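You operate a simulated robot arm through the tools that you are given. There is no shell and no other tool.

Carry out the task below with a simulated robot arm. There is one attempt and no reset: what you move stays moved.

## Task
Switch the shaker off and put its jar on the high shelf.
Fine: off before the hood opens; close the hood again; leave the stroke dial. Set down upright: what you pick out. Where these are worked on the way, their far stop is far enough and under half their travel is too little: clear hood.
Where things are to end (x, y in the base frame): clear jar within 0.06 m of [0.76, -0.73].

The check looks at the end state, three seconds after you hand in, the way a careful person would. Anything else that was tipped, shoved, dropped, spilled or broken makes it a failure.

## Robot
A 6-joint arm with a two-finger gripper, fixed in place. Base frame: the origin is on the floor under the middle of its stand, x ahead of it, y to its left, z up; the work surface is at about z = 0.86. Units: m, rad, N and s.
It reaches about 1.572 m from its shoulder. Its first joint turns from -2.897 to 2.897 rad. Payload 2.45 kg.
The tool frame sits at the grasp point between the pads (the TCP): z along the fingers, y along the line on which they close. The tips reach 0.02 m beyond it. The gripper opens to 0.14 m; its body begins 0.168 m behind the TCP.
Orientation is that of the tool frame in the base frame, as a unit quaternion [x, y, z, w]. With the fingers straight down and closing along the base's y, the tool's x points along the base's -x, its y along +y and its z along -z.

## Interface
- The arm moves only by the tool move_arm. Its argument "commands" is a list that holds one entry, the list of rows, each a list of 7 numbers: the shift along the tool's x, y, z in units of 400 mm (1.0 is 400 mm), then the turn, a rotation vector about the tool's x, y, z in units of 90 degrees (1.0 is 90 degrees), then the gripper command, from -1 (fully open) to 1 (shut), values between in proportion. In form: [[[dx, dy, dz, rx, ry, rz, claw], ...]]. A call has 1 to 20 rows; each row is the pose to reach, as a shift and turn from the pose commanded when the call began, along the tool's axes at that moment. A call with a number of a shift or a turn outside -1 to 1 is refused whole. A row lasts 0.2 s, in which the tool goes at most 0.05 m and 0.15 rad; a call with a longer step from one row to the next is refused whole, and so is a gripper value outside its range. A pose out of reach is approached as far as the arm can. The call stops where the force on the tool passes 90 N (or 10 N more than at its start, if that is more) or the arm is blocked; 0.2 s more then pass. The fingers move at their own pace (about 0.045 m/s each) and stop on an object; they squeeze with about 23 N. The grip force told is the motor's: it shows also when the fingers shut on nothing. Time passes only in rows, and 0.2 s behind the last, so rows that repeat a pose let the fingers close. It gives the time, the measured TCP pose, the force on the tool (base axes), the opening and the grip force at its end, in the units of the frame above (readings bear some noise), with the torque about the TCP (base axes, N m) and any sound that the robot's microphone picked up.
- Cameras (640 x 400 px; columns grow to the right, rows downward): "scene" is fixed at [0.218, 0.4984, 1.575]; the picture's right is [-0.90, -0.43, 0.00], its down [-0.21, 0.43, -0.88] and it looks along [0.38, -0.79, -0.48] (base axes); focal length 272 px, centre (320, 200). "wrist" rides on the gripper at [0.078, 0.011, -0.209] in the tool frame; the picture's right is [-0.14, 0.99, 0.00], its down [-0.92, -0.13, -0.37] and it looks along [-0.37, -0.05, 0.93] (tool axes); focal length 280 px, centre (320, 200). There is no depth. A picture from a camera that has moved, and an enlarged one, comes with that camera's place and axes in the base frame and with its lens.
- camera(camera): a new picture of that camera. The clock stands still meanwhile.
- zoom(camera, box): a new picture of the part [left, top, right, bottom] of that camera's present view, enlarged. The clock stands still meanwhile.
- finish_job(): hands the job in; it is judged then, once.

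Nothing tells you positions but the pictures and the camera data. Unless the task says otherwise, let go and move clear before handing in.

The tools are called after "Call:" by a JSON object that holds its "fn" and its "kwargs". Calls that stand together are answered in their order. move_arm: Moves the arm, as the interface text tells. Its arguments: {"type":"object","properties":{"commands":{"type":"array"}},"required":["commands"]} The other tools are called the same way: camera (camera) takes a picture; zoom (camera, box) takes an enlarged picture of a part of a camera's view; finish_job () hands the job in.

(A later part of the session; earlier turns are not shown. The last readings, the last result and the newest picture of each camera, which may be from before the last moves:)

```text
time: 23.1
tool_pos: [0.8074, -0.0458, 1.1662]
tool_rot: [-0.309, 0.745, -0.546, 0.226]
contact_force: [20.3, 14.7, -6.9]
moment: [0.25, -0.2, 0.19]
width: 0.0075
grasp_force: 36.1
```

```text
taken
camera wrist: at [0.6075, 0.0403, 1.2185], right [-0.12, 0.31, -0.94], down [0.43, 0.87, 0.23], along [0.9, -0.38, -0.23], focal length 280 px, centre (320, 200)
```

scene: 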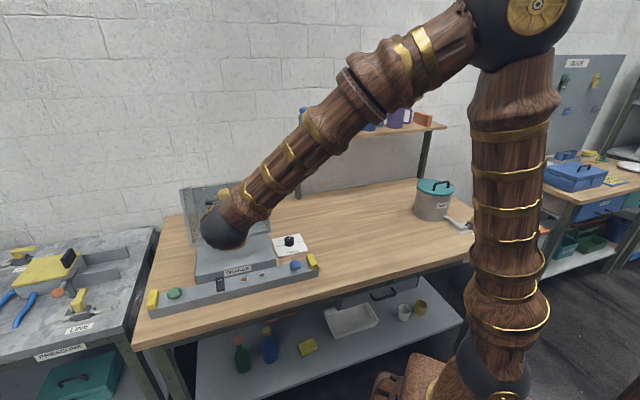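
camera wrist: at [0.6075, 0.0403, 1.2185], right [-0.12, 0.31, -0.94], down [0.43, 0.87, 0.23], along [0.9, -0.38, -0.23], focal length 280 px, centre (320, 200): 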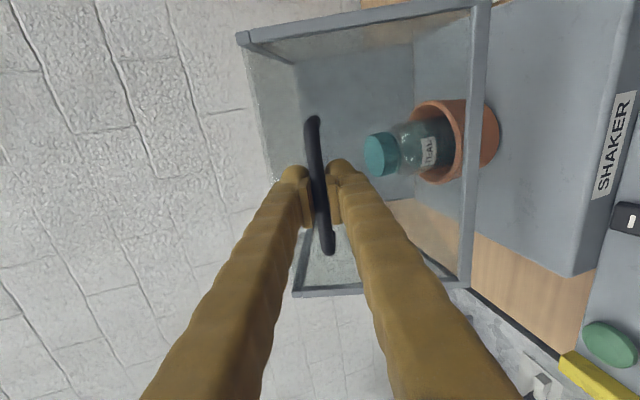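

The hood is swinging up off the plinth on a hinge at its lower back edge, just as modelled. I'll keep following the arc with a small sideways relief.

Call:
{"fn": "move_arm", "kwargs": {"commands": [[[-0.004, -0.0698, 0.0455, -0.0637, 0, 0, 1], [-0.0075, -0.1344, 0.0975, -0.1273, 0, 0, 1], [-0.0075, -0.1937, 0.1558, -0.191, 0, 0, 1], [-0.0075, -0.2465, 0.2202, -0.2546, 0, 0, 1]]]}}

Call:
{"fn": "camera", "kwargs": {"camera": "wrist"}}

Call:
{"fn": "camera", "kwargs": {"camera": "scene"}}

```text
time: 24.1
tool_pos: [0.8873, -0.1269, 1.2308]
tool_rot: [-0.348, 0.839, -0.386, 0.159]
contact_force: [-6.5, -10.3, -4.3]
moment: [-0.12, 0.12, -0.35]
width: 0.0074
grasp_force: 35.3
```

```text
taken
camera wrist: at [0.714, -0.0649, 1.358], right [-0.36, 0.55, -0.75], down [0.51, 0.79, 0.34], along [0.78, -0.27, -0.57], focal length 280 px, centre (320, 200)
```

wrist: 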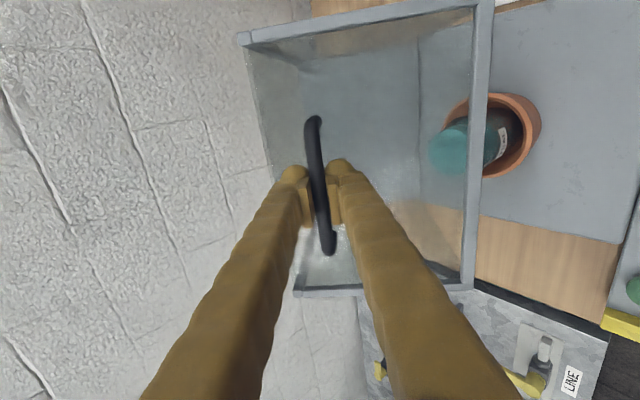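

```text
taken
```

scene: 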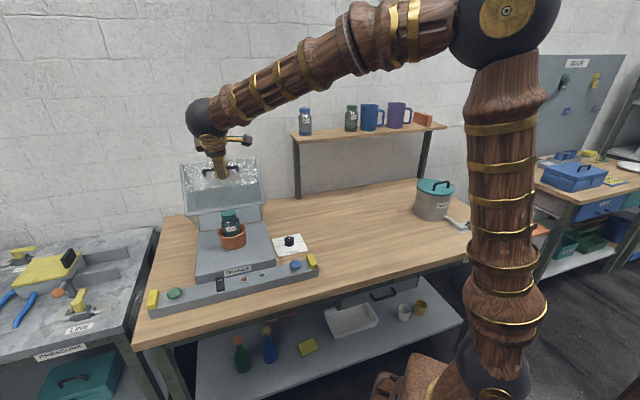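

The hood is halfway up, about 44°, and the forces are low. Continuing along the arc toward its far stop.

Call:
{"fn": "move_arm", "kwargs": {"commands": [[[0.004, -0.0697, 0.0452, -0.0637, 0, 0, 1], [0.004, -0.1345, 0.0976, -0.1273, 0, 0, 1], [0.004, -0.1936, 0.1559, -0.191, 0, 0, 1], [0.004, -0.2467, 0.2201, -0.2546, 0, 0, 1]]]}}

Call:
{"fn": "camera", "kwargs": {"camera": "scene"}}

Call:
{"fn": "camera", "kwargs": {"camera": "wrist"}}

```text
time: 25.1
tool_pos: [0.9798, -0.2196, 1.2459]
tool_rot: [-0.374, 0.899, -0.21, 0.084]
contact_force: [2.9, 17.3, -73.0]
moment: [0.61, -0.55, -0.56]
width: 0.0089
grasp_force: 36.4
```

```text
taken
```

scene: 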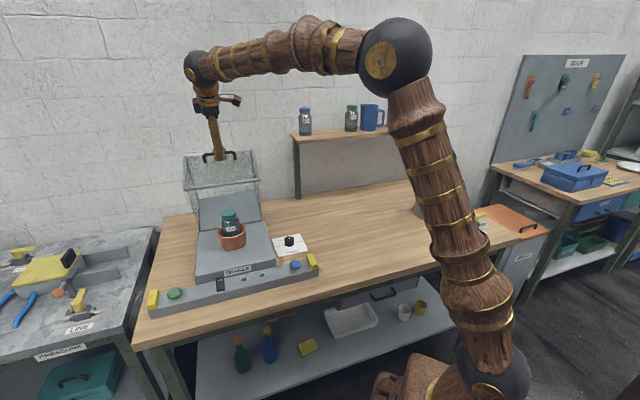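

```text
taken
camera wrist: at [0.8523, -0.2033, 1.4273], right [-0.53, 0.72, -0.44], down [0.62, 0.69, 0.38], along [0.58, -0.06, -0.81], focal length 280 px, centre (320, 200)
```

wrist: 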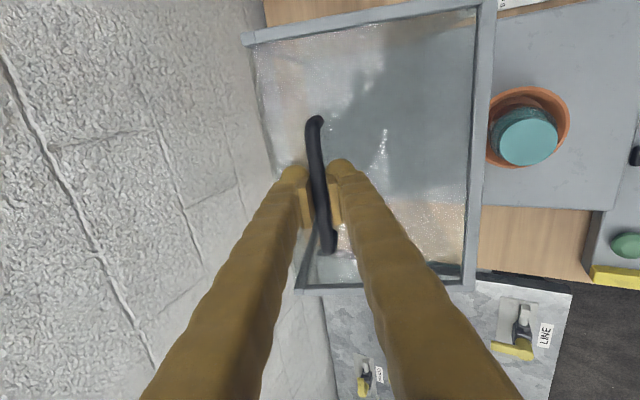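

The hinge fits best at roughly q=0.812, z=0.932 with a 0.314 m radius, and my arc ran slightly wide, which gave the downward pull. I'll correct onto the true circle and continue to the stop.

Call:
{"fn": "move_arm", "kwargs": {"commands": [[[0, 0.0106, 0.0131, 0, 0, 0, 1], [0, -0.0492, 0.0561, -0.0667, 0, 0, 1], [0, -0.1109, 0.1103, -0.1333, 0, 0, 1]]]}}

Call:
{"fn": "zoom", "kwargs": {"camera": "scene", "box": [150, 50, 310, 270]}}

```text
time: 25.9
tool_pos: [1.0219, -0.2631, 1.231]
tool_rot: [-0.38, 0.916, -0.117, 0.049]
contact_force: [-7.8, -0.3, -16.3]
moment: [0.14, -0.05, -0.1]
width: 0.0089
grasp_force: 36.2
```

```text
1.82 times, centred on (230, 160) of scene
camera zoom: at [0.218, 0.4984, 1.575], right [-0.9, -0.43, 0.0], down [-0.21, 0.43, -0.88], along [0.38, -0.79, -0.48], focal length 494 px, centre (484, 273)
```

zoom: 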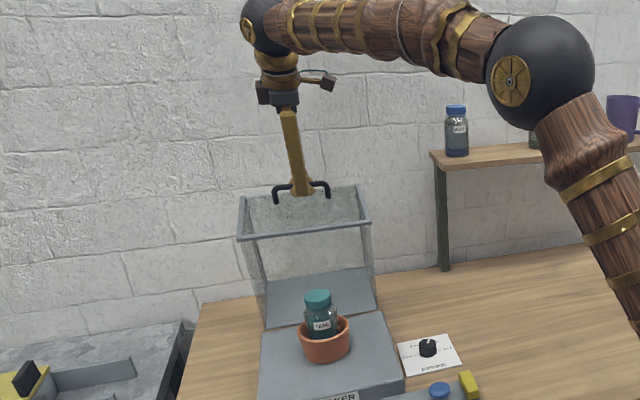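

Call:
{"fn": "move_arm", "kwargs": {"commands": [[[0, -0.0335, 0.0236, -0.0333, 0, 0, 1], [0, -0.0671, 0.0473, -0.0667, 0, 0, 1], [0, -0.098, 0.0745, -0.1, 0, 0, 1], [0, -0.1289, 0.1018, -0.1333, 0, 0, 1]]]}}

Call:
{"fn": "zoom", "kwargs": {"camera": "scene", "box": [150, 50, 310, 270]}}

```text
time: 26.9
tool_pos: [1.0611, -0.2932, 1.2086]
tool_rot: [-0.384, 0.923, -0.021, 0.006]
contact_force: [-65.3, 36.0, -17.2]
moment: [-0.3, 0.33, -0.32]
width: 0.0075
grasp_force: 35.5
stopped in row 4: the force on the tool passed its limit at 97 N (the readings are from after the stop); the commanded pose is now the measured one
```

```text
1.82 times, centred on (230, 160) of scene
camera zoom: at [0.218, 0.4984, 1.575], right [-0.9, -0.43, 0.0], down [-0.21, 0.43, -0.88], along [0.38, -0.79, -0.48], focal length 494 px, centre (484, 273)
```

zoom: 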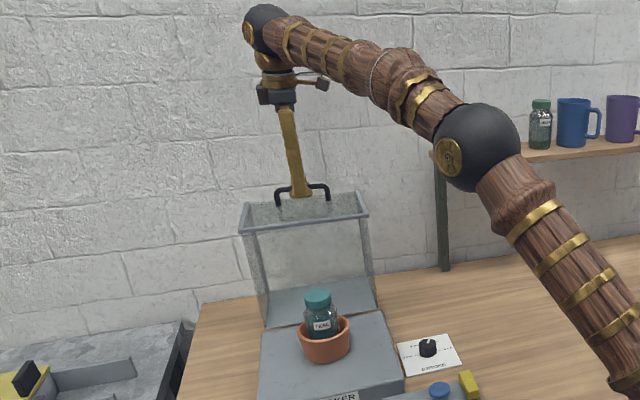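

The hood has reached its far stop at about 90° open. I'll ease off the stop, release the bar gently and rise straight up, watching that the hood stays put.

Call:
{"fn": "move_arm", "kwargs": {"commands": [[[0, 0.008, 0, 0, 0, 0, 1], [0, 0.015, 0, 0, 0, 0, 1], [0, 0.015, 0, 0, 0, 0, 1]]]}}

```text
time: 27.7
tool_pos: [1.0596, -0.2923, 1.2086]
tool_rot: [-0.383, 0.923, -0.025, 0.01]
contact_force: [1.5, 0.5, -8.5]
moment: [0.28, -0.43, -0.18]
width: 0.0073
grasp_force: 35.5
```

Call:
{"fn": "move_arm", "kwargs": {"commands": [[[0, 0, 0, 0, 0, 0, 0.7], [0, 0, 0, 0, 0, 0, 0.4], [0, 0, 0, 0, 0, 0, 0.2], [0, 0, 0, 0, 0, 0, 0.2]]]}}

Call:
{"fn": "camera", "kwargs": {"camera": "wrist"}}

Call:
{"fn": "zoom", "kwargs": {"camera": "scene", "box": [150, 50, 310, 270]}}

```text
time: 28.7
tool_pos: [1.0593, -0.2933, 1.2096]
tool_rot: [-0.385, 0.923, -0.023, 0.01]
contact_force: [0.5, -0.1, 0.5]
moment: [-0.01, -0.01, -0.01]
width: 0.0561
grasp_force: 0.0
```

```text
taken
camera wrist: at [0.9878, -0.3324, 1.4161], right [-0.6, 0.8, -0.05], down [0.73, 0.58, 0.37], along [0.33, 0.19, -0.93], focal length 280 px, centre (320, 200)
```

wrist: 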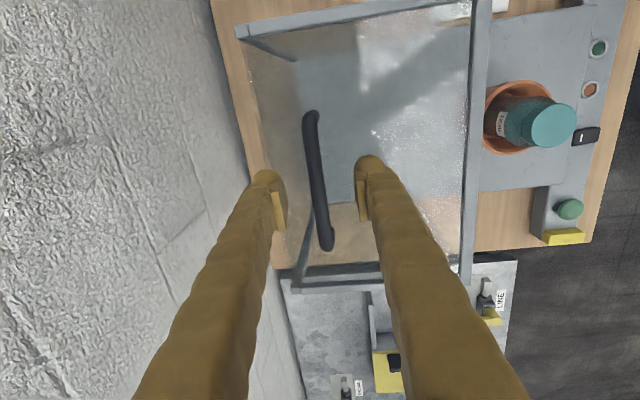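

```text
1.82 times, centred on (230, 160) of scene
camera zoom: at [0.218, 0.4984, 1.575], right [-0.9, -0.43, 0.0], down [-0.21, 0.43, -0.88], along [0.38, -0.79, -0.48], focal length 494 px, centre (484, 273)
```

zoom: 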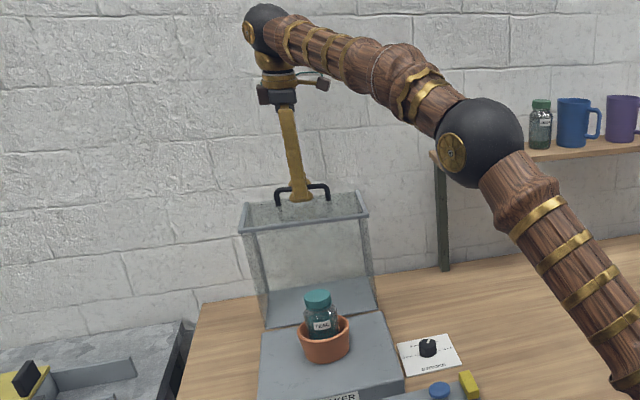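

The hood stays open by itself at the stop. Now I rise clear and move over toward the shelf to survey the space there before picking the jar.

Call:
{"fn": "move_arm", "kwargs": {"commands": [[[0, 0, -0.05, 0, 0, 0, 0], [0, 0, -0.15, 0, 0, 0, -0.3], [0, 0, -0.25, 0, 0, 0, -0.6], [0, 0, -0.37, 0, 0, 0, -1], [0, 0, -0.48, 0, 0, 0, -1], [0.09, 0, -0.55, 0, 0, 0, -1], [0.18, 0, -0.6, 0, 0, 0, -1], [0.28, 0, -0.64, 0, 0, 0, -1], [0.39, 0, -0.68, 0, 0, 0, -1], [0.5, 0, -0.7, 0, 0, 0, -1], [0.61, 0, -0.725, 0, 0, 0, -1], [0.72, 0, -0.725, 0, 0, 0, -1], [0.83, 0, -0.725, 0, 0, 0, -1], [0.94, 0, -0.725, 0, 0, 0, -1]]]}}

Call:
{"fn": "camera", "kwargs": {"camera": "wrist"}}

Call:
{"fn": "camera", "kwargs": {"camera": "scene"}}

```text
time: 31.7
tool_pos: [0.7727, -0.524, 1.4677]
tool_rot: [-0.384, 0.923, -0.025, 0.01]
contact_force: [0.1, 0.3, 0.8]
moment: [0.07, 0.0, 0.02]
width: 0.1398
grasp_force: 0.0
out of reach, approached as far as the arm can: row 3, 4, 5, 6, 7, 8, 9, 10, 11, 12, 13, 14
```

```text
taken
camera wrist: at [0.7011, -0.564, 1.6745], right [-0.6, 0.79, -0.06], down [0.72, 0.58, 0.38], along [0.33, 0.19, -0.93], focal length 280 px, centre (320, 200)
```

wrist: 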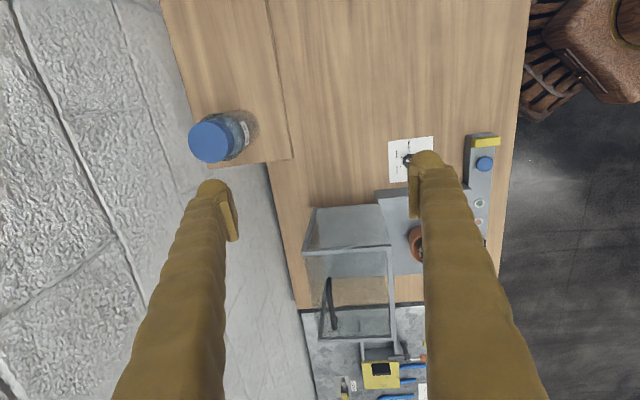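

```text
taken
```

scene: 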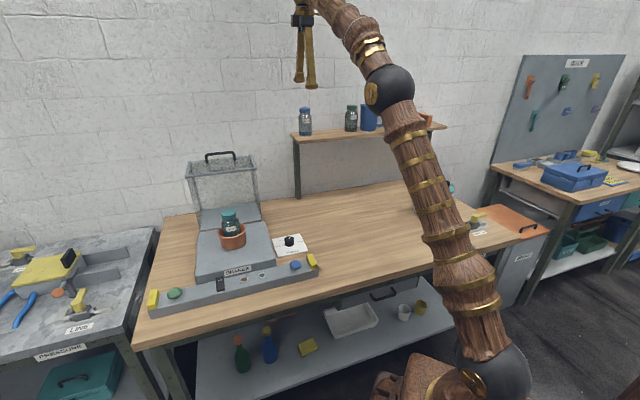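

The open hood is holding. I'm at p=0.18 near the shelf's left end, with the blue jar at about p=0.14, q=1.045. I'll slide further along to see the free gap and the green jar.

Call:
{"fn": "move_arm", "kwargs": {"commands": [[[0.1, 0, 0.05, 0, 0, 0, -1], [0.2, 0, 0.1, 0, 0, 0, -1], [0.3, 0, 0.1, 0, 0, 0, -1], [0.4, 0, 0.1, 0, 0, 0, -1], [0.48, 0, 0.1, 0, 0, 0, -1]]]}}

Call:
{"fn": "camera", "kwargs": {"camera": "wrist"}}

Call:
{"fn": "zoom", "kwargs": {"camera": "wrist", "box": [140, 0, 340, 200]}}

```text
time: 32.9
tool_pos: [0.6393, -0.6627, 1.4268]
tool_rot: [-0.385, 0.923, -0.024, 0.009]
contact_force: [-1.0, -0.7, 0.4]
moment: [-0.04, -0.02, 0.01]
width: 0.1399
grasp_force: 0.0
```

```text
taken
camera wrist: at [0.5691, -0.7029, 1.6341], right [-0.6, 0.79, -0.05], down [0.73, 0.58, 0.37], along [0.33, 0.19, -0.93], focal length 280 px, centre (320, 200)
```

wrist: 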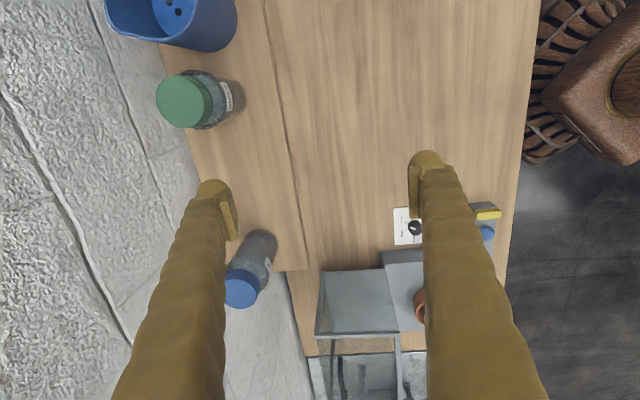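

```text
2.00 times, centred on (240, 100) of wrist
camera zoom: at [0.5691, -0.7029, 1.6341], right [-0.6, 0.79, -0.05], down [0.73, 0.58, 0.37], along [0.33, 0.19, -0.93], focal length 561 px, centre (480, 400)
```

zoom: 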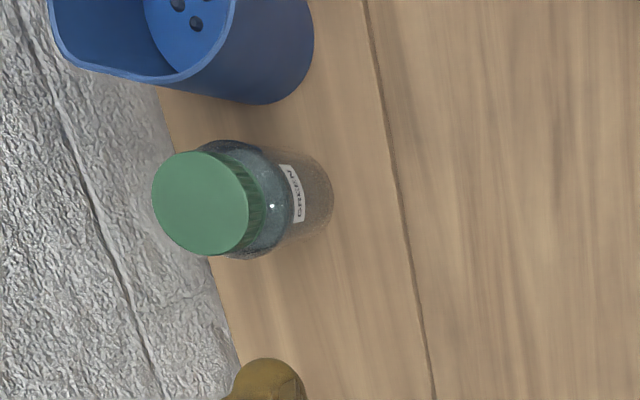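

The gap between the green jar (p≈-0.10) and the blue jar (p≈0.135) is free and centred on the target. The shelf top is at about z=1.22 and its front edge at q≈0.975. Now I turn the fingers to close along the bench and go over to the jar in the pot.

Call:
{"fn": "move_arm", "kwargs": {"commands": [[[-0.075, 0.0335, 0.0025, -0.002, 0.002, 0.0833, -1], [-0.15, 0.067, 0.0051, -0.0041, 0.0041, 0.1666, -1], [-0.225, 0.1005, 0.0076, -0.0061, 0.0061, 0.2499, -1], [-0.3, 0.134, 0.0101, -0.0081, 0.0081, 0.3332, -1], [-0.375, 0.1675, 0.0127, -0.0102, 0.0102, 0.4165, -1], [-0.45, 0.201, 0.0152, -0.0122, 0.0122, 0.4998, -1], [-0.525, 0.2345, 0.0177, -0.0142, 0.0142, 0.583, -1], [-0.6, 0.268, 0.0203, -0.0163, 0.0163, 0.6663, -1], [-0.675, 0.3015, 0.0228, -0.0183, 0.0183, 0.7496, -1], [-0.75, 0.335, 0.0253, -0.0203, 0.0203, 0.8329, -1], [-0.825, 0.3685, 0.0279, -0.0224, 0.0224, 0.9162, -1], [-0.9, 0.402, 0.0304, -0.0244, 0.0244, 0.9995, -1]]]}}

Call:
{"fn": "camera", "kwargs": {"camera": "wrist"}}

Call:
{"fn": "camera", "kwargs": {"camera": "scene"}}

```text
time: 35.5
tool_pos: [0.7776, -0.2882, 1.4056]
tool_rot: [0.381, 0.924, -0.001, 0.0]
contact_force: [-1.1, 0.7, -0.3]
moment: [0.01, 0.04, 0.0]
width: 0.1402
grasp_force: 0.1
```

```text
taken
camera wrist: at [0.7294, -0.2262, 1.6137], right [0.8, 0.6, 0.0], down [0.56, -0.74, 0.37], along [0.22, -0.3, -0.93], focal length 280 px, centre (320, 200)
```

wrist: 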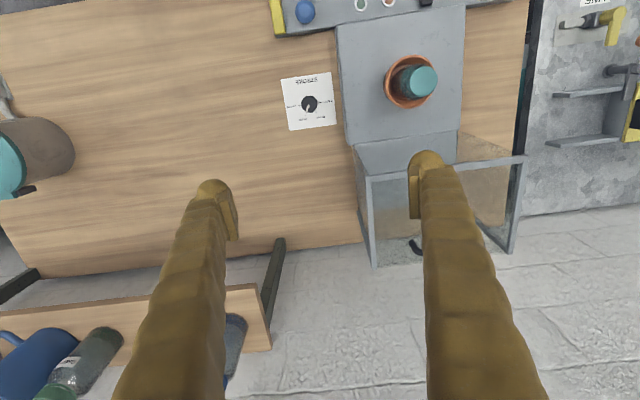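

```text
taken
```

scene: 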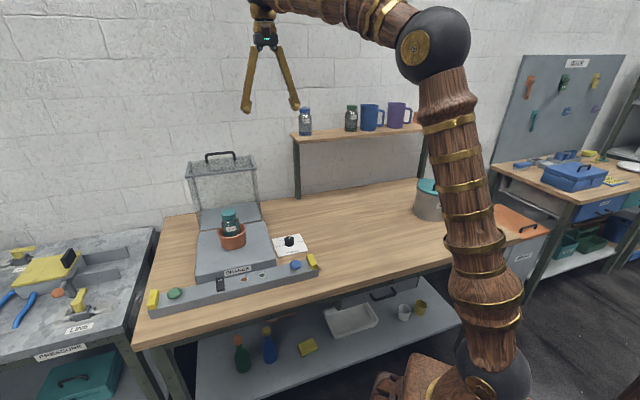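

The jar cap is at roughly p=0.538, q=0.689, seen now from three views. I'll go directly over it and check alignment.

Call:
{"fn": "move_arm", "kwargs": {"commands": [[[0.03, 0.09, 0.06, 0, 0, 0, -1], [0.06, 0.18, 0.12, 0, 0, 0, -1], [0.09, 0.27, 0.18, 0, 0, 0, -1], [0.125, 0.36, 0.25, 0, 0, 0, -1], [0.161, 0.44, 0.33, 0, 0, 0, -1], [0.161, 0.48, 0.42, 0, 0, 0, -1], [0.161, 0.48, 0.5, 0, 0, 0, -1]]]}}

Call:
{"fn": "camera", "kwargs": {"camera": "wrist"}}

Call:
{"fn": "zoom", "kwargs": {"camera": "scene", "box": [150, 100, 310, 260]}}

```text
time: 37.1
tool_pos: [0.8709, -0.1079, 1.205]
tool_rot: [0.381, 0.925, 0.0, 0.001]
contact_force: [0.3, 0.7, -0.2]
moment: [0.02, 0.01, -0.01]
width: 0.1399
grasp_force: 0.0
```

```text
taken
camera wrist: at [0.8213, -0.0445, 1.413], right [0.8, 0.61, 0.0], down [0.56, -0.74, 0.37], along [0.22, -0.3, -0.93], focal length 280 px, centre (320, 200)
```

wrist: 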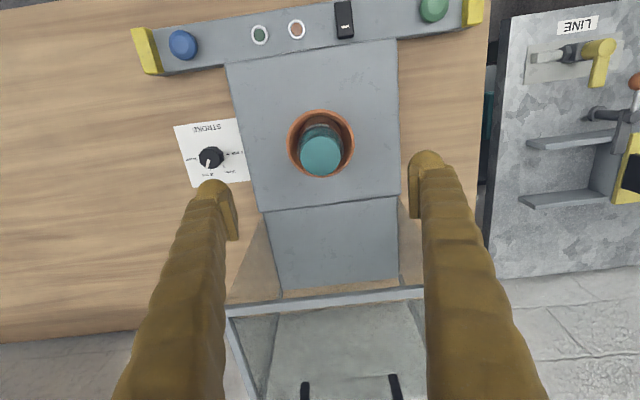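

```text
2.50 times, centred on (230, 180) of scene
camera zoom: at [0.218, 0.4984, 1.575], right [-0.9, -0.43, 0.0], down [-0.21, 0.43, -0.88], along [0.38, -0.79, -0.48], focal length 679 px, centre (545, 250)
```

zoom: 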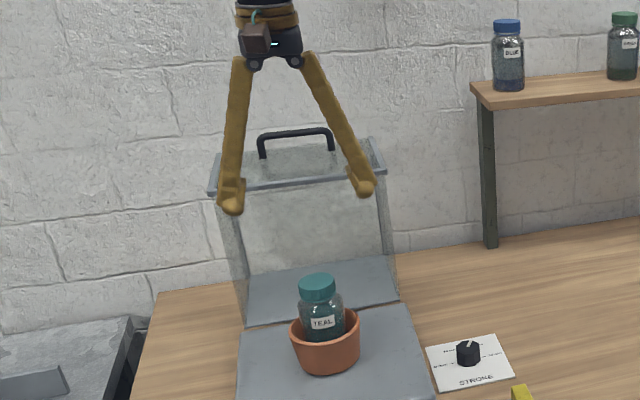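

I'm centred over the jar; its cap top is at z≈1.07 and the pot rim at about 0.995. I'll descend so the tips stop just above the rim, then look before closing.

Call:
{"fn": "move_arm", "kwargs": {"commands": [[[0.0075, 0, 0.1, 0, 0, 0, -1], [0.0075, 0, 0.2, 0, 0, 0, -1], [0.0075, 0, 0.3, 0, 0, 0, -1], [0.0075, 0, 0.38, 0, 0, 0, -1], [0.0075, 0, 0.4375, 0, 0, 0, -1]]]}}

Call:
{"fn": "camera", "kwargs": {"camera": "wrist"}}

Call:
{"fn": "zoom", "kwargs": {"camera": "scene", "box": [180, 170, 290, 280]}}

```text
time: 38.3
tool_pos: [0.8667, -0.1051, 1.0309]
tool_rot: [0.381, 0.925, -0.001, 0.001]
contact_force: [-0.5, -0.4, -0.1]
moment: [-0.02, -0.02, 0.0]
width: 0.1399
grasp_force: 0.3
```

```text
taken
camera wrist: at [0.818, -0.0417, 1.2403], right [0.8, 0.61, 0.0], down [0.56, -0.74, 0.37], along [0.22, -0.29, -0.93], focal length 280 px, centre (320, 200)
```

wrist: 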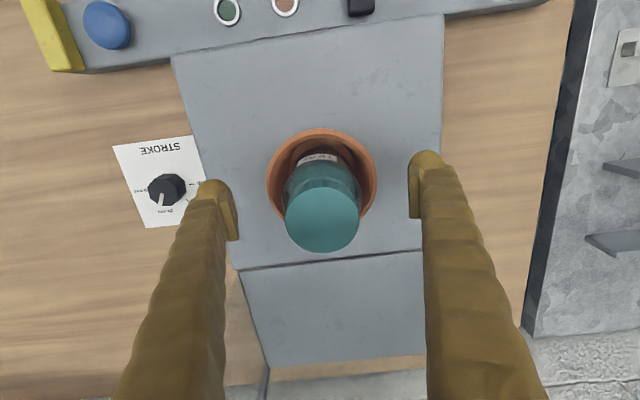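

```text
3.64 times, centred on (235, 225) of scene
camera zoom: at [0.218, 0.4984, 1.575], right [-0.9, -0.43, 0.0], down [-0.21, 0.43, -0.88], along [0.38, -0.79, -0.48], focal length 988 px, centre (629, 109)
```

zoom: 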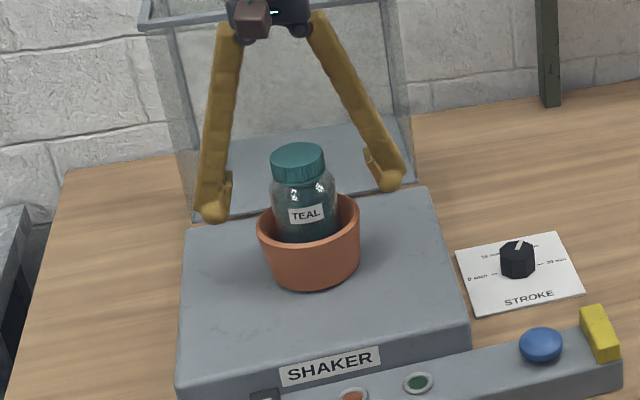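

Alignment is good: the jar is centred between the pads and the tips are just above the rim. I'm closing on the jar.

Call:
{"fn": "move_arm", "kwargs": {"commands": [[[-0.004, 0, 0, 0, 0, 0, -0.5], [-0.006, 0, 0, 0, 0, 0, 0], [-0.006, 0, 0, 0, 0, 0, 0.4], [-0.006, 0, 0, 0, 0, 0, 1], [-0.006, 0, 0, 0, 0, 0, 1], [-0.006, 0, 0, 0, 0, 0, 1], [-0.006, 0, 0, 0, 0, 0, 1]]]}}

Call:
{"fn": "zoom", "kwargs": {"camera": "scene", "box": [180, 170, 290, 280]}}

Call:
{"fn": "camera", "kwargs": {"camera": "wrist"}}

```text
time: 39.9
tool_pos: [0.8691, -0.1069, 1.0322]
tool_rot: [0.381, 0.924, 0.0, 0.0]
contact_force: [1.0, 1.0, 1.4]
moment: [0.03, -0.04, -0.02]
width: 0.063
grasp_force: 23.2
```

```text
3.64 times, centred on (235, 225) of scene
camera zoom: at [0.218, 0.4984, 1.575], right [-0.9, -0.43, 0.0], down [-0.21, 0.43, -0.88], along [0.38, -0.79, -0.48], focal length 988 px, centre (629, 109)
```

zoom: 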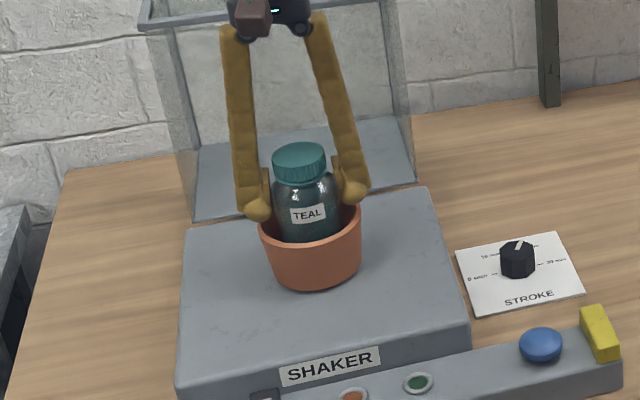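

```text
taken
camera wrist: at [0.8201, -0.0447, 1.2403], right [0.8, 0.61, 0.0], down [0.56, -0.74, 0.37], along [0.22, -0.29, -0.93], focal length 280 px, centre (320, 200)
```

wrist: 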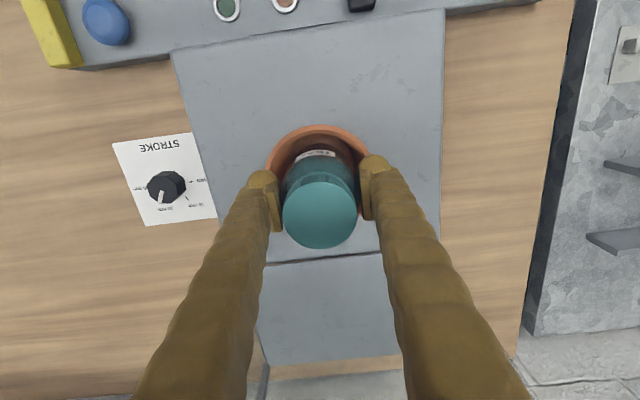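

The jar is gripped at 63 mm width. I'll lift it straight up slowly and check that it comes out cleanly.

Call:
{"fn": "move_arm", "kwargs": {"commands": [[[0, 0, -0.02, 0, 0, 0, 1], [0, 0, -0.05, 0, 0, 0, 1], [0, 0, -0.09, 0, 0, 0, 1], [0, 0, -0.14, 0, 0, 0, 1], [0, 0, -0.19, 0, 0, 0, 1], [0, 0, -0.24, 0, 0, 0, 1], [0, 0, -0.29, 0, 0, 0, 1]]]}}

Call:
{"fn": "zoom", "kwargs": {"camera": "scene", "box": [170, 130, 310, 270]}}

Call:
{"fn": "camera", "kwargs": {"camera": "wrist"}}

```text
time: 41.5
tool_pos: [0.8673, -0.108, 1.148]
tool_rot: [0.381, 0.925, -0.002, 0.0]
contact_force: [-0.1, -0.2, -3.6]
moment: [0.01, -0.02, 0.0]
width: 0.0628
grasp_force: 22.7
```

```text
2.86 times, centred on (240, 200) of scene
camera zoom: at [0.218, 0.4984, 1.575], right [-0.9, -0.43, 0.0], down [-0.21, 0.43, -0.88], along [0.38, -0.79, -0.48], focal length 776 px, centre (549, 200)
```

zoom: 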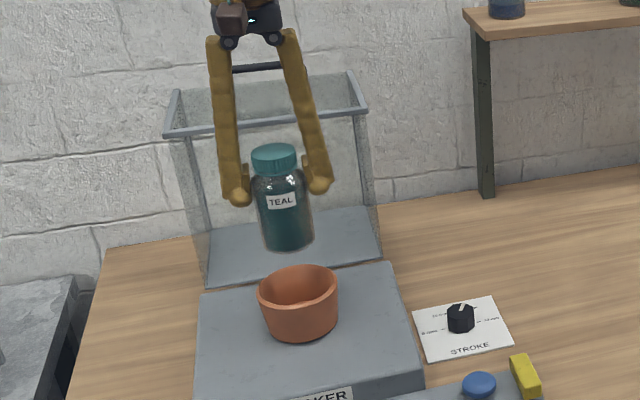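

```text
taken
camera wrist: at [0.82, -0.045, 1.3557], right [0.8, 0.61, 0.0], down [0.56, -0.74, 0.37], along [0.22, -0.29, -0.93], focal length 280 px, centre (320, 200)
```

wrist: 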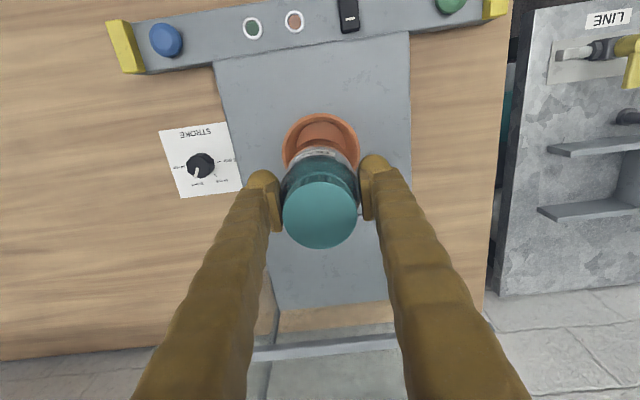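

The jar is out of the pot, hanging upright, weight about 3.6 N. I'll raise it further and carry it toward the shelf, keeping in front of it until high enough.

Call:
{"fn": "move_arm", "kwargs": {"commands": [[[0, 0, -0.08, 0, 0, 0, 1], [0, 0, -0.16, 0, 0, 0, 1], [0, 0, -0.24, 0, 0, 0, 1], [0, 0, -0.32, 0, 0, 0, 1], [0, 0, -0.4, 0, 0, 0, 1], [-0.017, -0.05, -0.42, 0, 0, 0, 1], [-0.035, -0.12, -0.44, 0, 0, 0, 1], [-0.052, -0.19, -0.46, 0, 0, 0, 1], [-0.069, -0.265, -0.48, 0, 0, 0, 1], [-0.087, -0.34, -0.5, 0, 0, 0, 1], [-0.104, -0.415, -0.52, 0, 0, 0, 1], [-0.121, -0.49, -0.54, 0, 0, 0, 1], [-0.138, -0.565, -0.56, 0, 0, 0, 1], [-0.156, -0.64, -0.575, 0, 0, 0, 1], [-0.173, -0.72, -0.575, 0, 0, 0, 1], [-0.19, -0.8, -0.575, 0, 0, 0, 1], [-0.208, -0.88, -0.575, 0, 0, 0, 1], [-0.225, -0.95, -0.575, 0, 0, 0, 1]]]}}

Call:
{"fn": "camera", "kwargs": {"camera": "wrist"}}

Call:
{"fn": "camera", "kwargs": {"camera": "scene"}}

```text
time: 45.3
tool_pos: [0.6627, -0.4415, 1.3787]
tool_rot: [0.382, 0.924, -0.001, 0.001]
contact_force: [-0.5, 0.5, -4.3]
moment: [0.02, -0.03, -0.01]
width: 0.0628
grasp_force: 22.8
```

```text
taken
camera wrist: at [0.6148, -0.3783, 1.5864], right [0.8, 0.61, 0.0], down [0.56, -0.74, 0.37], along [0.22, -0.29, -0.93], focal length 280 px, centre (320, 200)
```

wrist: 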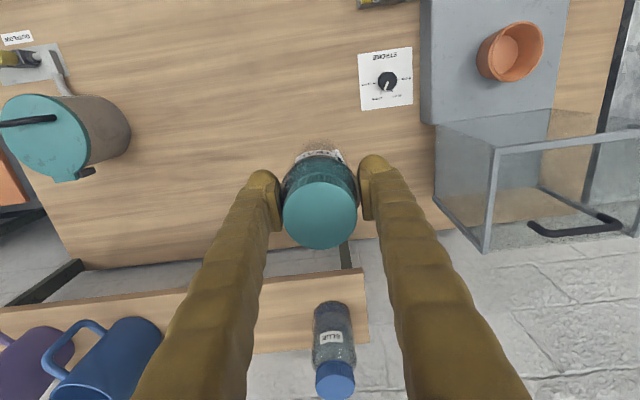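

```text
taken
```

scene: 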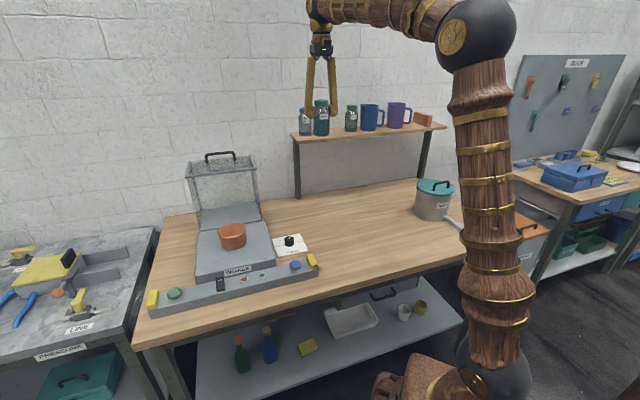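

The blue jar's position is confirmed at p=0.138, q=1.046, and the shelf's front edge at q≈0.972. I'll line up with the gap's centre and stop in front of the shelf to check clearances.

Call:
{"fn": "move_arm", "kwargs": {"commands": [[[0, -0.07, 0, 0, 0, 0, 1], [0, -0.14, 0, 0, 0, 0, 1], [0, -0.21, 0, 0, 0, 0, 1], [0, -0.28, 0.02, 0, 0, 0, 1], [-0.03, -0.346, 0.04, 0, 0, 0, 1], [-0.09, -0.346, 0.05, 0, 0, 0, 1], [-0.15, -0.346, 0.06, 0, 0, 0, 1], [-0.21, -0.346, 0.07, 0, 0, 0, 1], [-0.27, -0.346, 0.08, 0, 0, 0, 1]]]}}

Call:
{"fn": "camera", "kwargs": {"camera": "wrist"}}

Call:
{"fn": "zoom", "kwargs": {"camera": "scene", "box": [270, 60, 450, 180]}}

```text
time: 47.3
tool_pos: [0.6458, -0.6162, 1.3447]
tool_rot: [0.381, 0.925, -0.001, 0.0]
contact_force: [0.1, 0.9, -3.3]
moment: [-0.03, -0.04, 0.05]
width: 0.0627
grasp_force: 23.2
```

```text
taken
camera wrist: at [0.5955, -0.5535, 1.5522], right [0.8, 0.61, 0.0], down [0.56, -0.74, 0.37], along [0.22, -0.3, -0.93], focal length 280 px, centre (320, 200)
```

wrist: 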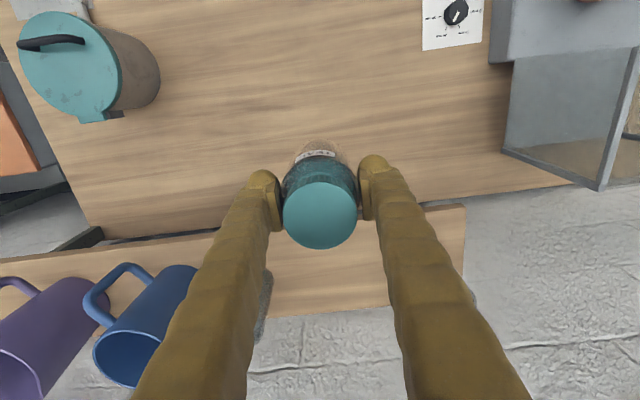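

```text
3.33 times, centred on (360, 120) of scene
camera zoom: at [0.218, 0.4984, 1.575], right [-0.9, -0.43, 0.0], down [-0.21, 0.43, -0.88], along [0.38, -0.79, -0.48], focal length 905 px, centre (187, 467)
```

zoom: 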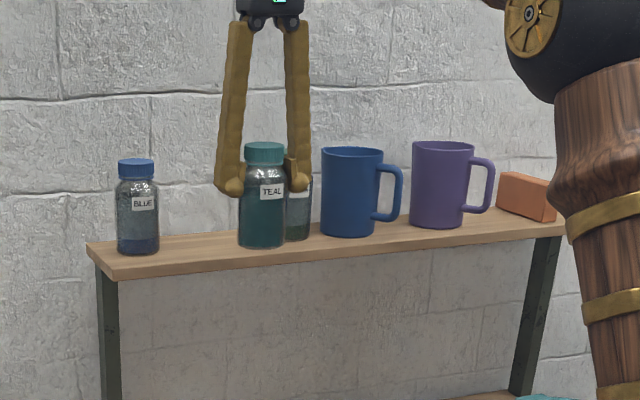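

The jar is in front of the gap with its base about 4 cm above the shelf. I'll move it straight in over the shelf.

Call:
{"fn": "move_arm", "kwargs": {"commands": [[[-0.07, -0.002, 0, 0, 0, 0, 1], [-0.14, -0.004, 0, 0, 0, 0, 1], [-0.21, -0.004, 0, 0, 0, 0, 1], [-0.28, -0.004, 0, 0, 0, 0, 1], [-0.344, -0.004, 0, 0, 0, 0, 1]]]}}

Call:
{"fn": "camera", "kwargs": {"camera": "wrist"}}

Call:
{"fn": "zoom", "kwargs": {"camera": "scene", "box": [270, 60, 450, 180]}}

```text
time: 48.5
tool_pos: [0.7377, -0.7131, 1.3483]
tool_rot: [0.381, 0.924, -0.002, 0.002]
contact_force: [-0.9, 1.4, -1.9]
moment: [-0.1, -0.11, 0.01]
width: 0.0628
grasp_force: 23.2
```

```text
taken
camera wrist: at [0.6893, -0.65, 1.5563], right [0.8, 0.61, 0.0], down [0.56, -0.74, 0.37], along [0.22, -0.3, -0.93], focal length 280 px, centre (320, 200)
```

wrist: 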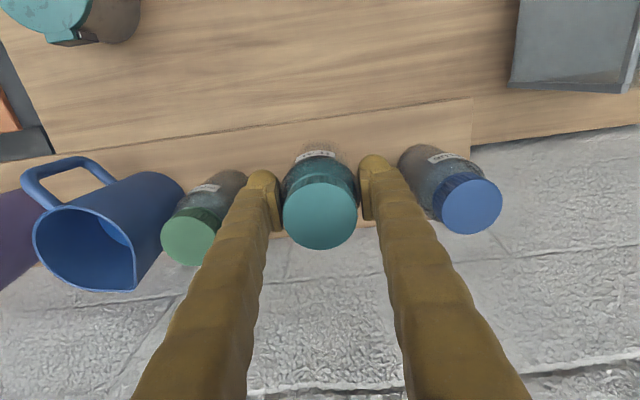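

```text
3.33 times, centred on (360, 120) of scene
camera zoom: at [0.218, 0.4984, 1.575], right [-0.9, -0.43, 0.0], down [-0.21, 0.43, -0.88], along [0.38, -0.79, -0.48], focal length 905 px, centre (187, 467)
```

zoom: 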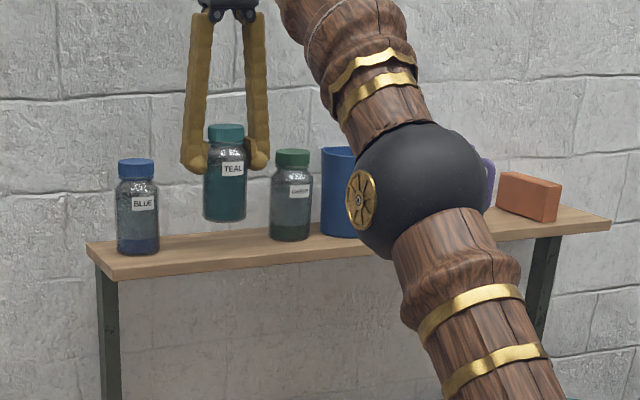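

The jar hangs centred between the green and blue jars with about 3 cm clearance on each side. I'll lower it gently toward the shelf.

Call:
{"fn": "move_arm", "kwargs": {"commands": [[[-0.005, 0.002, 0.025, 0, 0, 0, 1], [-0.01, 0.003, 0.05, 0, 0, 0, 1], [-0.01, 0.003, 0.07, 0, 0, 0, 1], [-0.01, 0.003, 0.08, 0, 0, 0, 1]]]}}

Call:
{"fn": "zoom", "kwargs": {"camera": "scene", "box": [290, 80, 370, 145]}}

```text
time: 49.5
tool_pos: [0.7433, -0.7163, 1.314]
tool_rot: [0.381, 0.925, -0.001, 0.0]
contact_force: [-0.1, -0.1, -3.1]
moment: [-0.04, -0.02, -0.01]
width: 0.0628
grasp_force: 22.8
```

```text
6.15 times, centred on (330, 112) of scene
camera zoom: at [0.218, 0.4984, 1.575], right [-0.9, -0.43, 0.0], down [-0.21, 0.43, -0.88], along [0.38, -0.79, -0.48], focal length 1671 px, centre (258, 738)
```

zoom: 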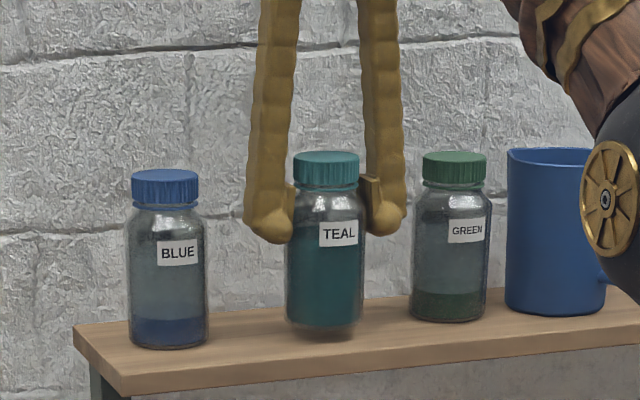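

Call:
{"fn": "move_arm", "kwargs": {"commands": [[[0, 0, 0.006, 0, 0, 0, 1], [0, 0, 0.012, 0, 0, 0, 1], [0, 0, 0.012, 0, 0, 0, 1]]]}}

```text
time: 50.3
tool_pos: [0.7439, -0.7155, 1.3108]
tool_rot: [0.382, 0.924, -0.001, 0.001]
contact_force: [0.3, 0.9, -3.3]
moment: [0.0, -0.03, 0.01]
width: 0.063
grasp_force: 22.6
```

Call:
{"fn": "move_arm", "kwargs": {"commands": [[[0, 0, 0.005, 0, 0, 0, 1], [0, 0, 0.01, 0, 0, 0, 1], [0, 0, 0.01, 0, 0, 0, 1]]]}}

Call:
{"fn": "zoom", "kwargs": {"camera": "scene", "box": [290, 80, 370, 145]}}

```text
time: 51.1
tool_pos: [0.7416, -0.7166, 1.306]
tool_rot: [0.381, 0.925, -0.002, 0.001]
contact_force: [0.2, -1.2, -3.6]
moment: [0.02, -0.01, 0.04]
width: 0.063
grasp_force: 23.1
```

```text
6.15 times, centred on (330, 112) of scene
camera zoom: at [0.218, 0.4984, 1.575], right [-0.9, -0.43, 0.0], down [-0.21, 0.43, -0.88], along [0.38, -0.79, -0.48], focal length 1671 px, centre (258, 738)
```

zoom: 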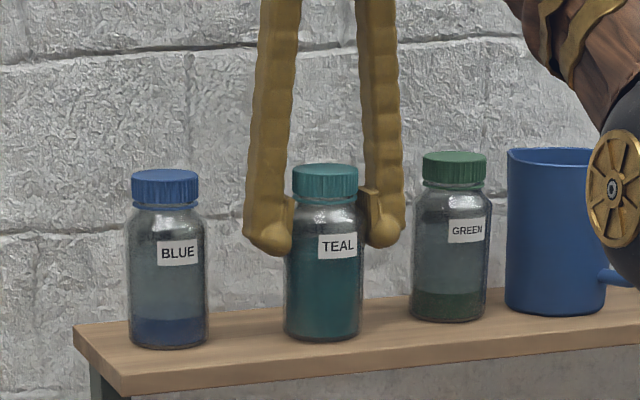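

Call:
{"fn": "move_arm", "kwargs": {"commands": [[[0, 0, 0.004, 0, 0, 0, 1], [0, 0, 0.008, 0, 0, 0, 1], [0, 0, 0.008, 0, 0, 0, 1]]]}}

```text
time: 51.9
tool_pos: [0.7429, -0.7169, 1.3055]
tool_rot: [0.381, 0.925, -0.002, 0.001]
contact_force: [5.1, -4.0, 15.5]
moment: [0.0, -0.07, 0.04]
width: 0.063
grasp_force: 22.5
```

The shelf contact is felt (+15 N), so the jar is standing. I'll relax the push by a millimetre and open the fingers just enough to release without reaching the neighbours.

Call:
{"fn": "move_arm", "kwargs": {"commands": [[[0, 0, -0.003, 0, 0, 0, 1], [0, 0, -0.003, 0, 0, 0, 0.3], [0, 0, -0.003, 0, 0, 0, 0.05], [0, 0, -0.003, 0, 0, 0, -0.1], [0, 0, -0.003, 0, 0, 0, -0.2], [0, 0, -0.003, 0, 0, 0, -0.2]]]}}

Call:
{"fn": "zoom", "kwargs": {"camera": "scene", "box": [290, 80, 370, 145]}}

Call:
{"fn": "camera", "kwargs": {"camera": "wrist"}}

```text
time: 53.3
tool_pos: [0.7427, -0.7172, 1.3041]
tool_rot: [0.381, 0.925, -0.001, 0.001]
contact_force: [0.5, -0.5, -0.8]
moment: [0.0, 0.03, 0.02]
width: 0.0839
grasp_force: 0.1
```

```text
6.15 times, centred on (330, 112) of scene
camera zoom: at [0.218, 0.4984, 1.575], right [-0.9, -0.43, 0.0], down [-0.21, 0.43, -0.88], along [0.38, -0.79, -0.48], focal length 1671 px, centre (258, 738)
```

zoom: 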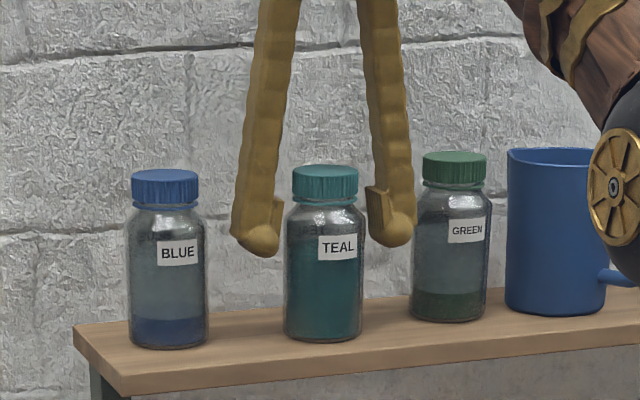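

```text
taken
camera wrist: at [0.6946, -0.6538, 1.5119], right [0.8, 0.61, 0.0], down [0.56, -0.74, 0.37], along [0.22, -0.29, -0.93], focal length 280 px, centre (320, 200)
```

wrist: 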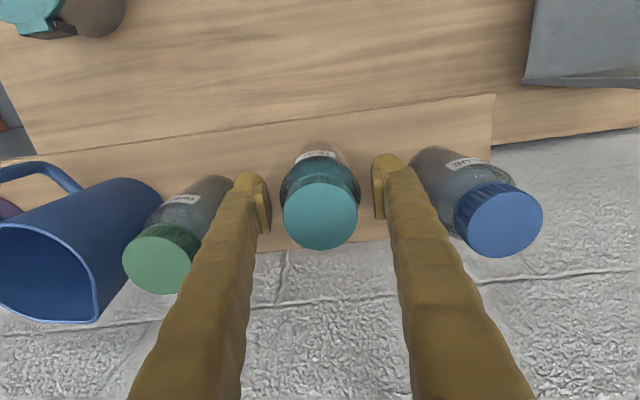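

The jar stands upright on the shelf, free of the pads, about 2 cm from the target point. I'll rise straight up, then draw back from the shelf.

Call:
{"fn": "move_arm", "kwargs": {"commands": [[[0, 0, -0.03, 0, 0, 0, -0.2], [0, 0, -0.07, 0, 0, 0, -0.2], [0, 0, -0.11, 0, 0, 0, -0.2], [0, 0, -0.15, 0, 0, 0, -0.2], [0.01, 0, -0.165, 0, 0, 0, -0.2], [0.06, 0, -0.175, 0, 0, 0, -0.2], [0.13, 0, -0.18, 0, 0, 0, -0.2], [0.22, 0, -0.19, 0, 0, 0, -0.2], [0.32, 0, -0.19, 0, 0, 0, -0.2], [0.42, 0, -0.19, 0, 0, 0, -0.2]]]}}

Call:
{"fn": "camera", "kwargs": {"camera": "scene"}}

Call:
{"fn": "zoom", "kwargs": {"camera": "scene", "box": [280, 80, 450, 180]}}

Call:
{"fn": "camera", "kwargs": {"camera": "wrist"}}

```text
time: 55.5
tool_pos: [0.6206, -0.5973, 1.3793]
tool_rot: [0.381, 0.924, -0.001, 0.0]
contact_force: [0.3, -1.2, -1.0]
moment: [0.08, 0.07, -0.01]
width: 0.0842
grasp_force: 0.2
out of reach, approached as far as the arm can: row 4, 5
```

```text
taken
```

scene: 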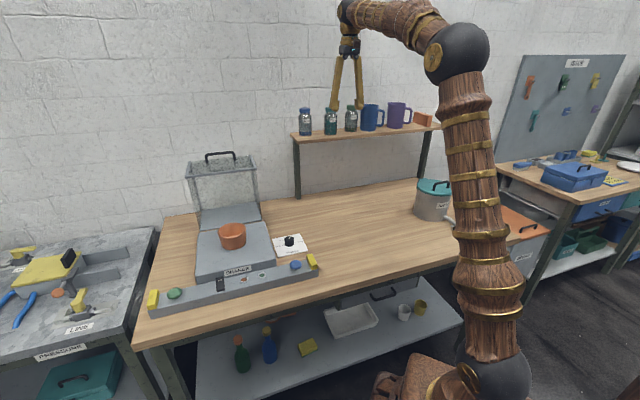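

```text
3.76 times, centred on (365, 130) of scene
camera zoom: at [0.218, 0.4984, 1.575], right [-0.9, -0.43, 0.0], down [-0.21, 0.43, -0.88], along [0.38, -0.79, -0.48], focal length 1022 px, centre (151, 464)
```

zoom: 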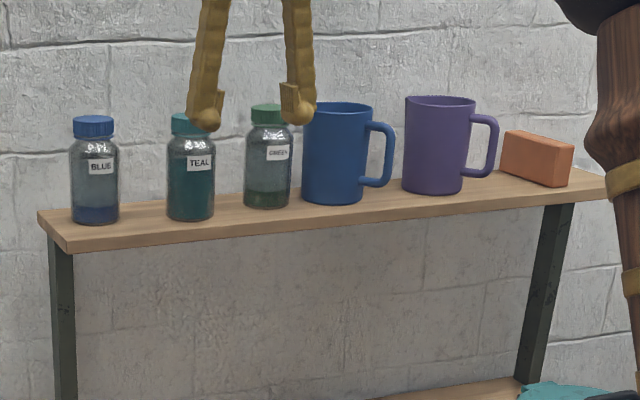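

```text
taken
camera wrist: at [0.5725, -0.5348, 1.587], right [0.8, 0.61, 0.0], down [0.56, -0.74, 0.37], along [0.22, -0.29, -0.93], focal length 280 px, centre (320, 200)
```

wrist: 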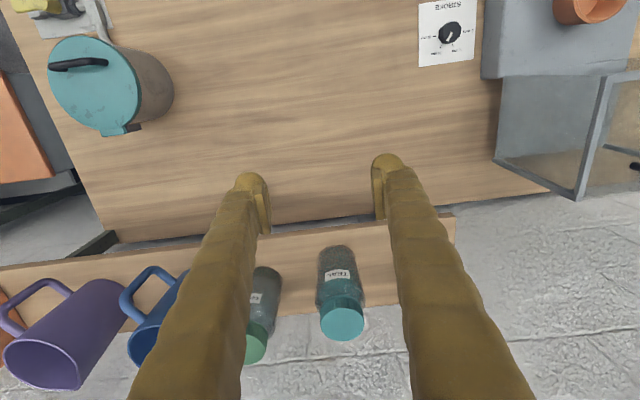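

All jars on the shelf are standing, with TEAL between blue and green. Now I turn the tool back to the handle-grip orientation and travel toward the open hood to close it.

Call:
{"fn": "move_arm", "kwargs": {"commands": [[[0.0125, 0.075, 0, 0, 0, -0.083, -0.2], [0.025, 0.15, 0, 0, 0, -0.166, -0.2], [0.0375, 0.225, 0, 0, 0, -0.25, -0.2], [0.05, 0.3, 0, 0, 0, -0.333, -0.2], [0.0625, 0.375, 0, 0, 0, -0.416, -0.2], [0.075, 0.45, 0, 0, 0, -0.5, -0.2], [0.0875, 0.525, 0, 0, 0, -0.583, -0.2], [0.1, 0.6, 0, 0, 0, -0.666, -0.2], [0.1125, 0.675, 0, 0, 0, -0.75, -0.2], [0.125, 0.75, 0, 0, 0, -0.833, -0.2], [0.1375, 0.825, 0, 0, 0, -0.916, -0.2], [0.15, 0.9, 0, 0, 0, -1, -0.2]]]}}

Call:
{"fn": "camera", "kwargs": {"camera": "wrist"}}

Call:
{"fn": "zoom", "kwargs": {"camera": "scene", "box": [160, 120, 320, 260]}}

```text
time: 58.1
tool_pos: [0.8347, -0.2994, 1.3783]
tool_rot: [-0.386, 0.923, -0.002, -0.001]
contact_force: [0.1, 0.4, 0.2]
moment: [0.0, -0.05, 0.0]
width: 0.084
grasp_force: 0.1
```

```text
taken
camera wrist: at [0.7712, -0.3476, 1.5848], right [-0.61, 0.79, 0.0], down [0.74, 0.57, 0.37], along [0.29, 0.22, -0.93], focal length 280 px, centre (320, 200)
```

wrist: 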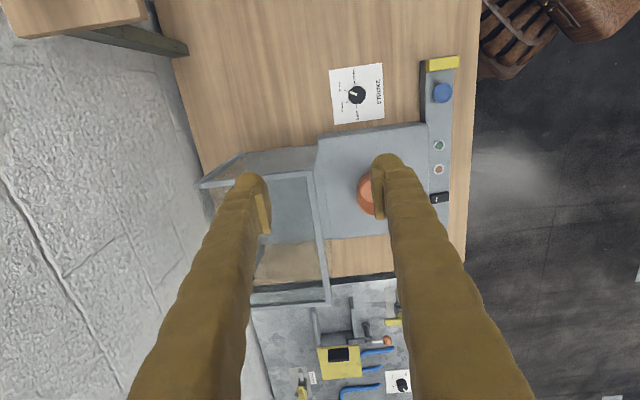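

```text
2.86 times, centred on (240, 190) of scene
camera zoom: at [0.218, 0.4984, 1.575], right [-0.9, -0.43, 0.0], down [-0.21, 0.43, -0.88], along [0.38, -0.79, -0.48], focal length 776 px, centre (549, 229)
```

zoom: 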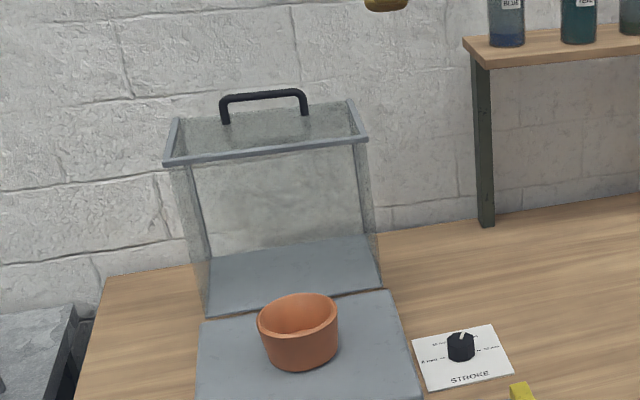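

The hood is still resting open with its bar at about q=0.956, z=1.205. I'll move over it from the front and stop just above the bar.

Call:
{"fn": "move_arm", "kwargs": {"commands": [[[-0.1, 0, 0.01, 0, 0, 0, -0.1], [-0.2, 0, 0.02, 0, 0, 0, 0], [-0.3, 0, 0.03, 0, 0, 0, 0], [-0.406, 0, 0.05, 0, 0, 0, 0], [-0.406, -0.08, 0.07, 0, 0, 0, 0], [-0.406, -0.16, 0.1, 0, 0, 0, 0], [-0.406, -0.24, 0.14, 0, 0, 0, 0], [-0.406, -0.31, 0.18, 0, 0, 0, 0], [-0.406, -0.38, 0.215, 0, 0, 0, 0]]]}}

Call:
{"fn": "camera", "kwargs": {"camera": "wrist"}}

Call:
{"fn": "zoom", "kwargs": {"camera": "scene", "box": [160, 80, 320, 220]}}

```text
time: 60.1
tool_pos: [1.0412, -0.2858, 1.285]
tool_rot: [-0.385, 0.923, -0.001, -0.001]
contact_force: [-1.1, -0.1, -0.1]
moment: [-0.03, -0.02, -0.01]
width: 0.0701
grasp_force: 0.2
out of reach, approached as far as the arm can: row 8, 9
```

```text
taken
camera wrist: at [0.9767, -0.335, 1.4922], right [-0.61, 0.8, 0.0], down [0.74, 0.56, 0.37], along [0.29, 0.22, -0.93], focal length 280 px, centre (320, 200)
```

wrist: 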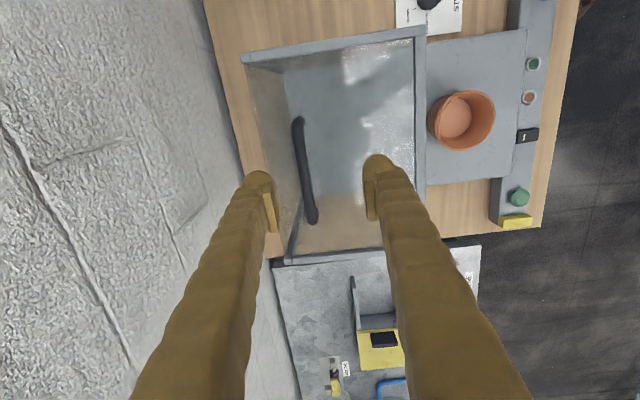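

```text
2.86 times, centred on (240, 150) of scene
camera zoom: at [0.218, 0.4984, 1.575], right [-0.9, -0.43, 0.0], down [-0.21, 0.43, -0.88], along [0.38, -0.79, -0.48], focal length 776 px, centre (549, 343)
```

zoom: 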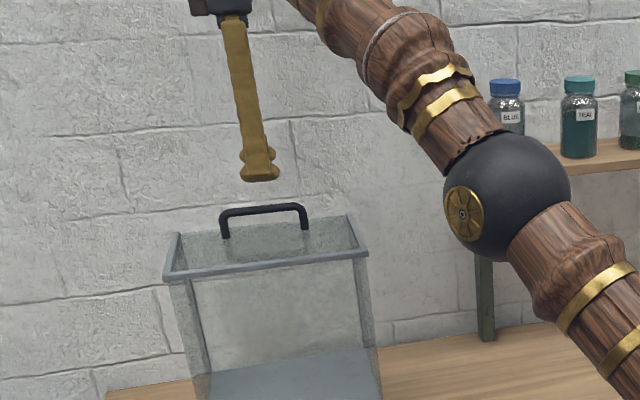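

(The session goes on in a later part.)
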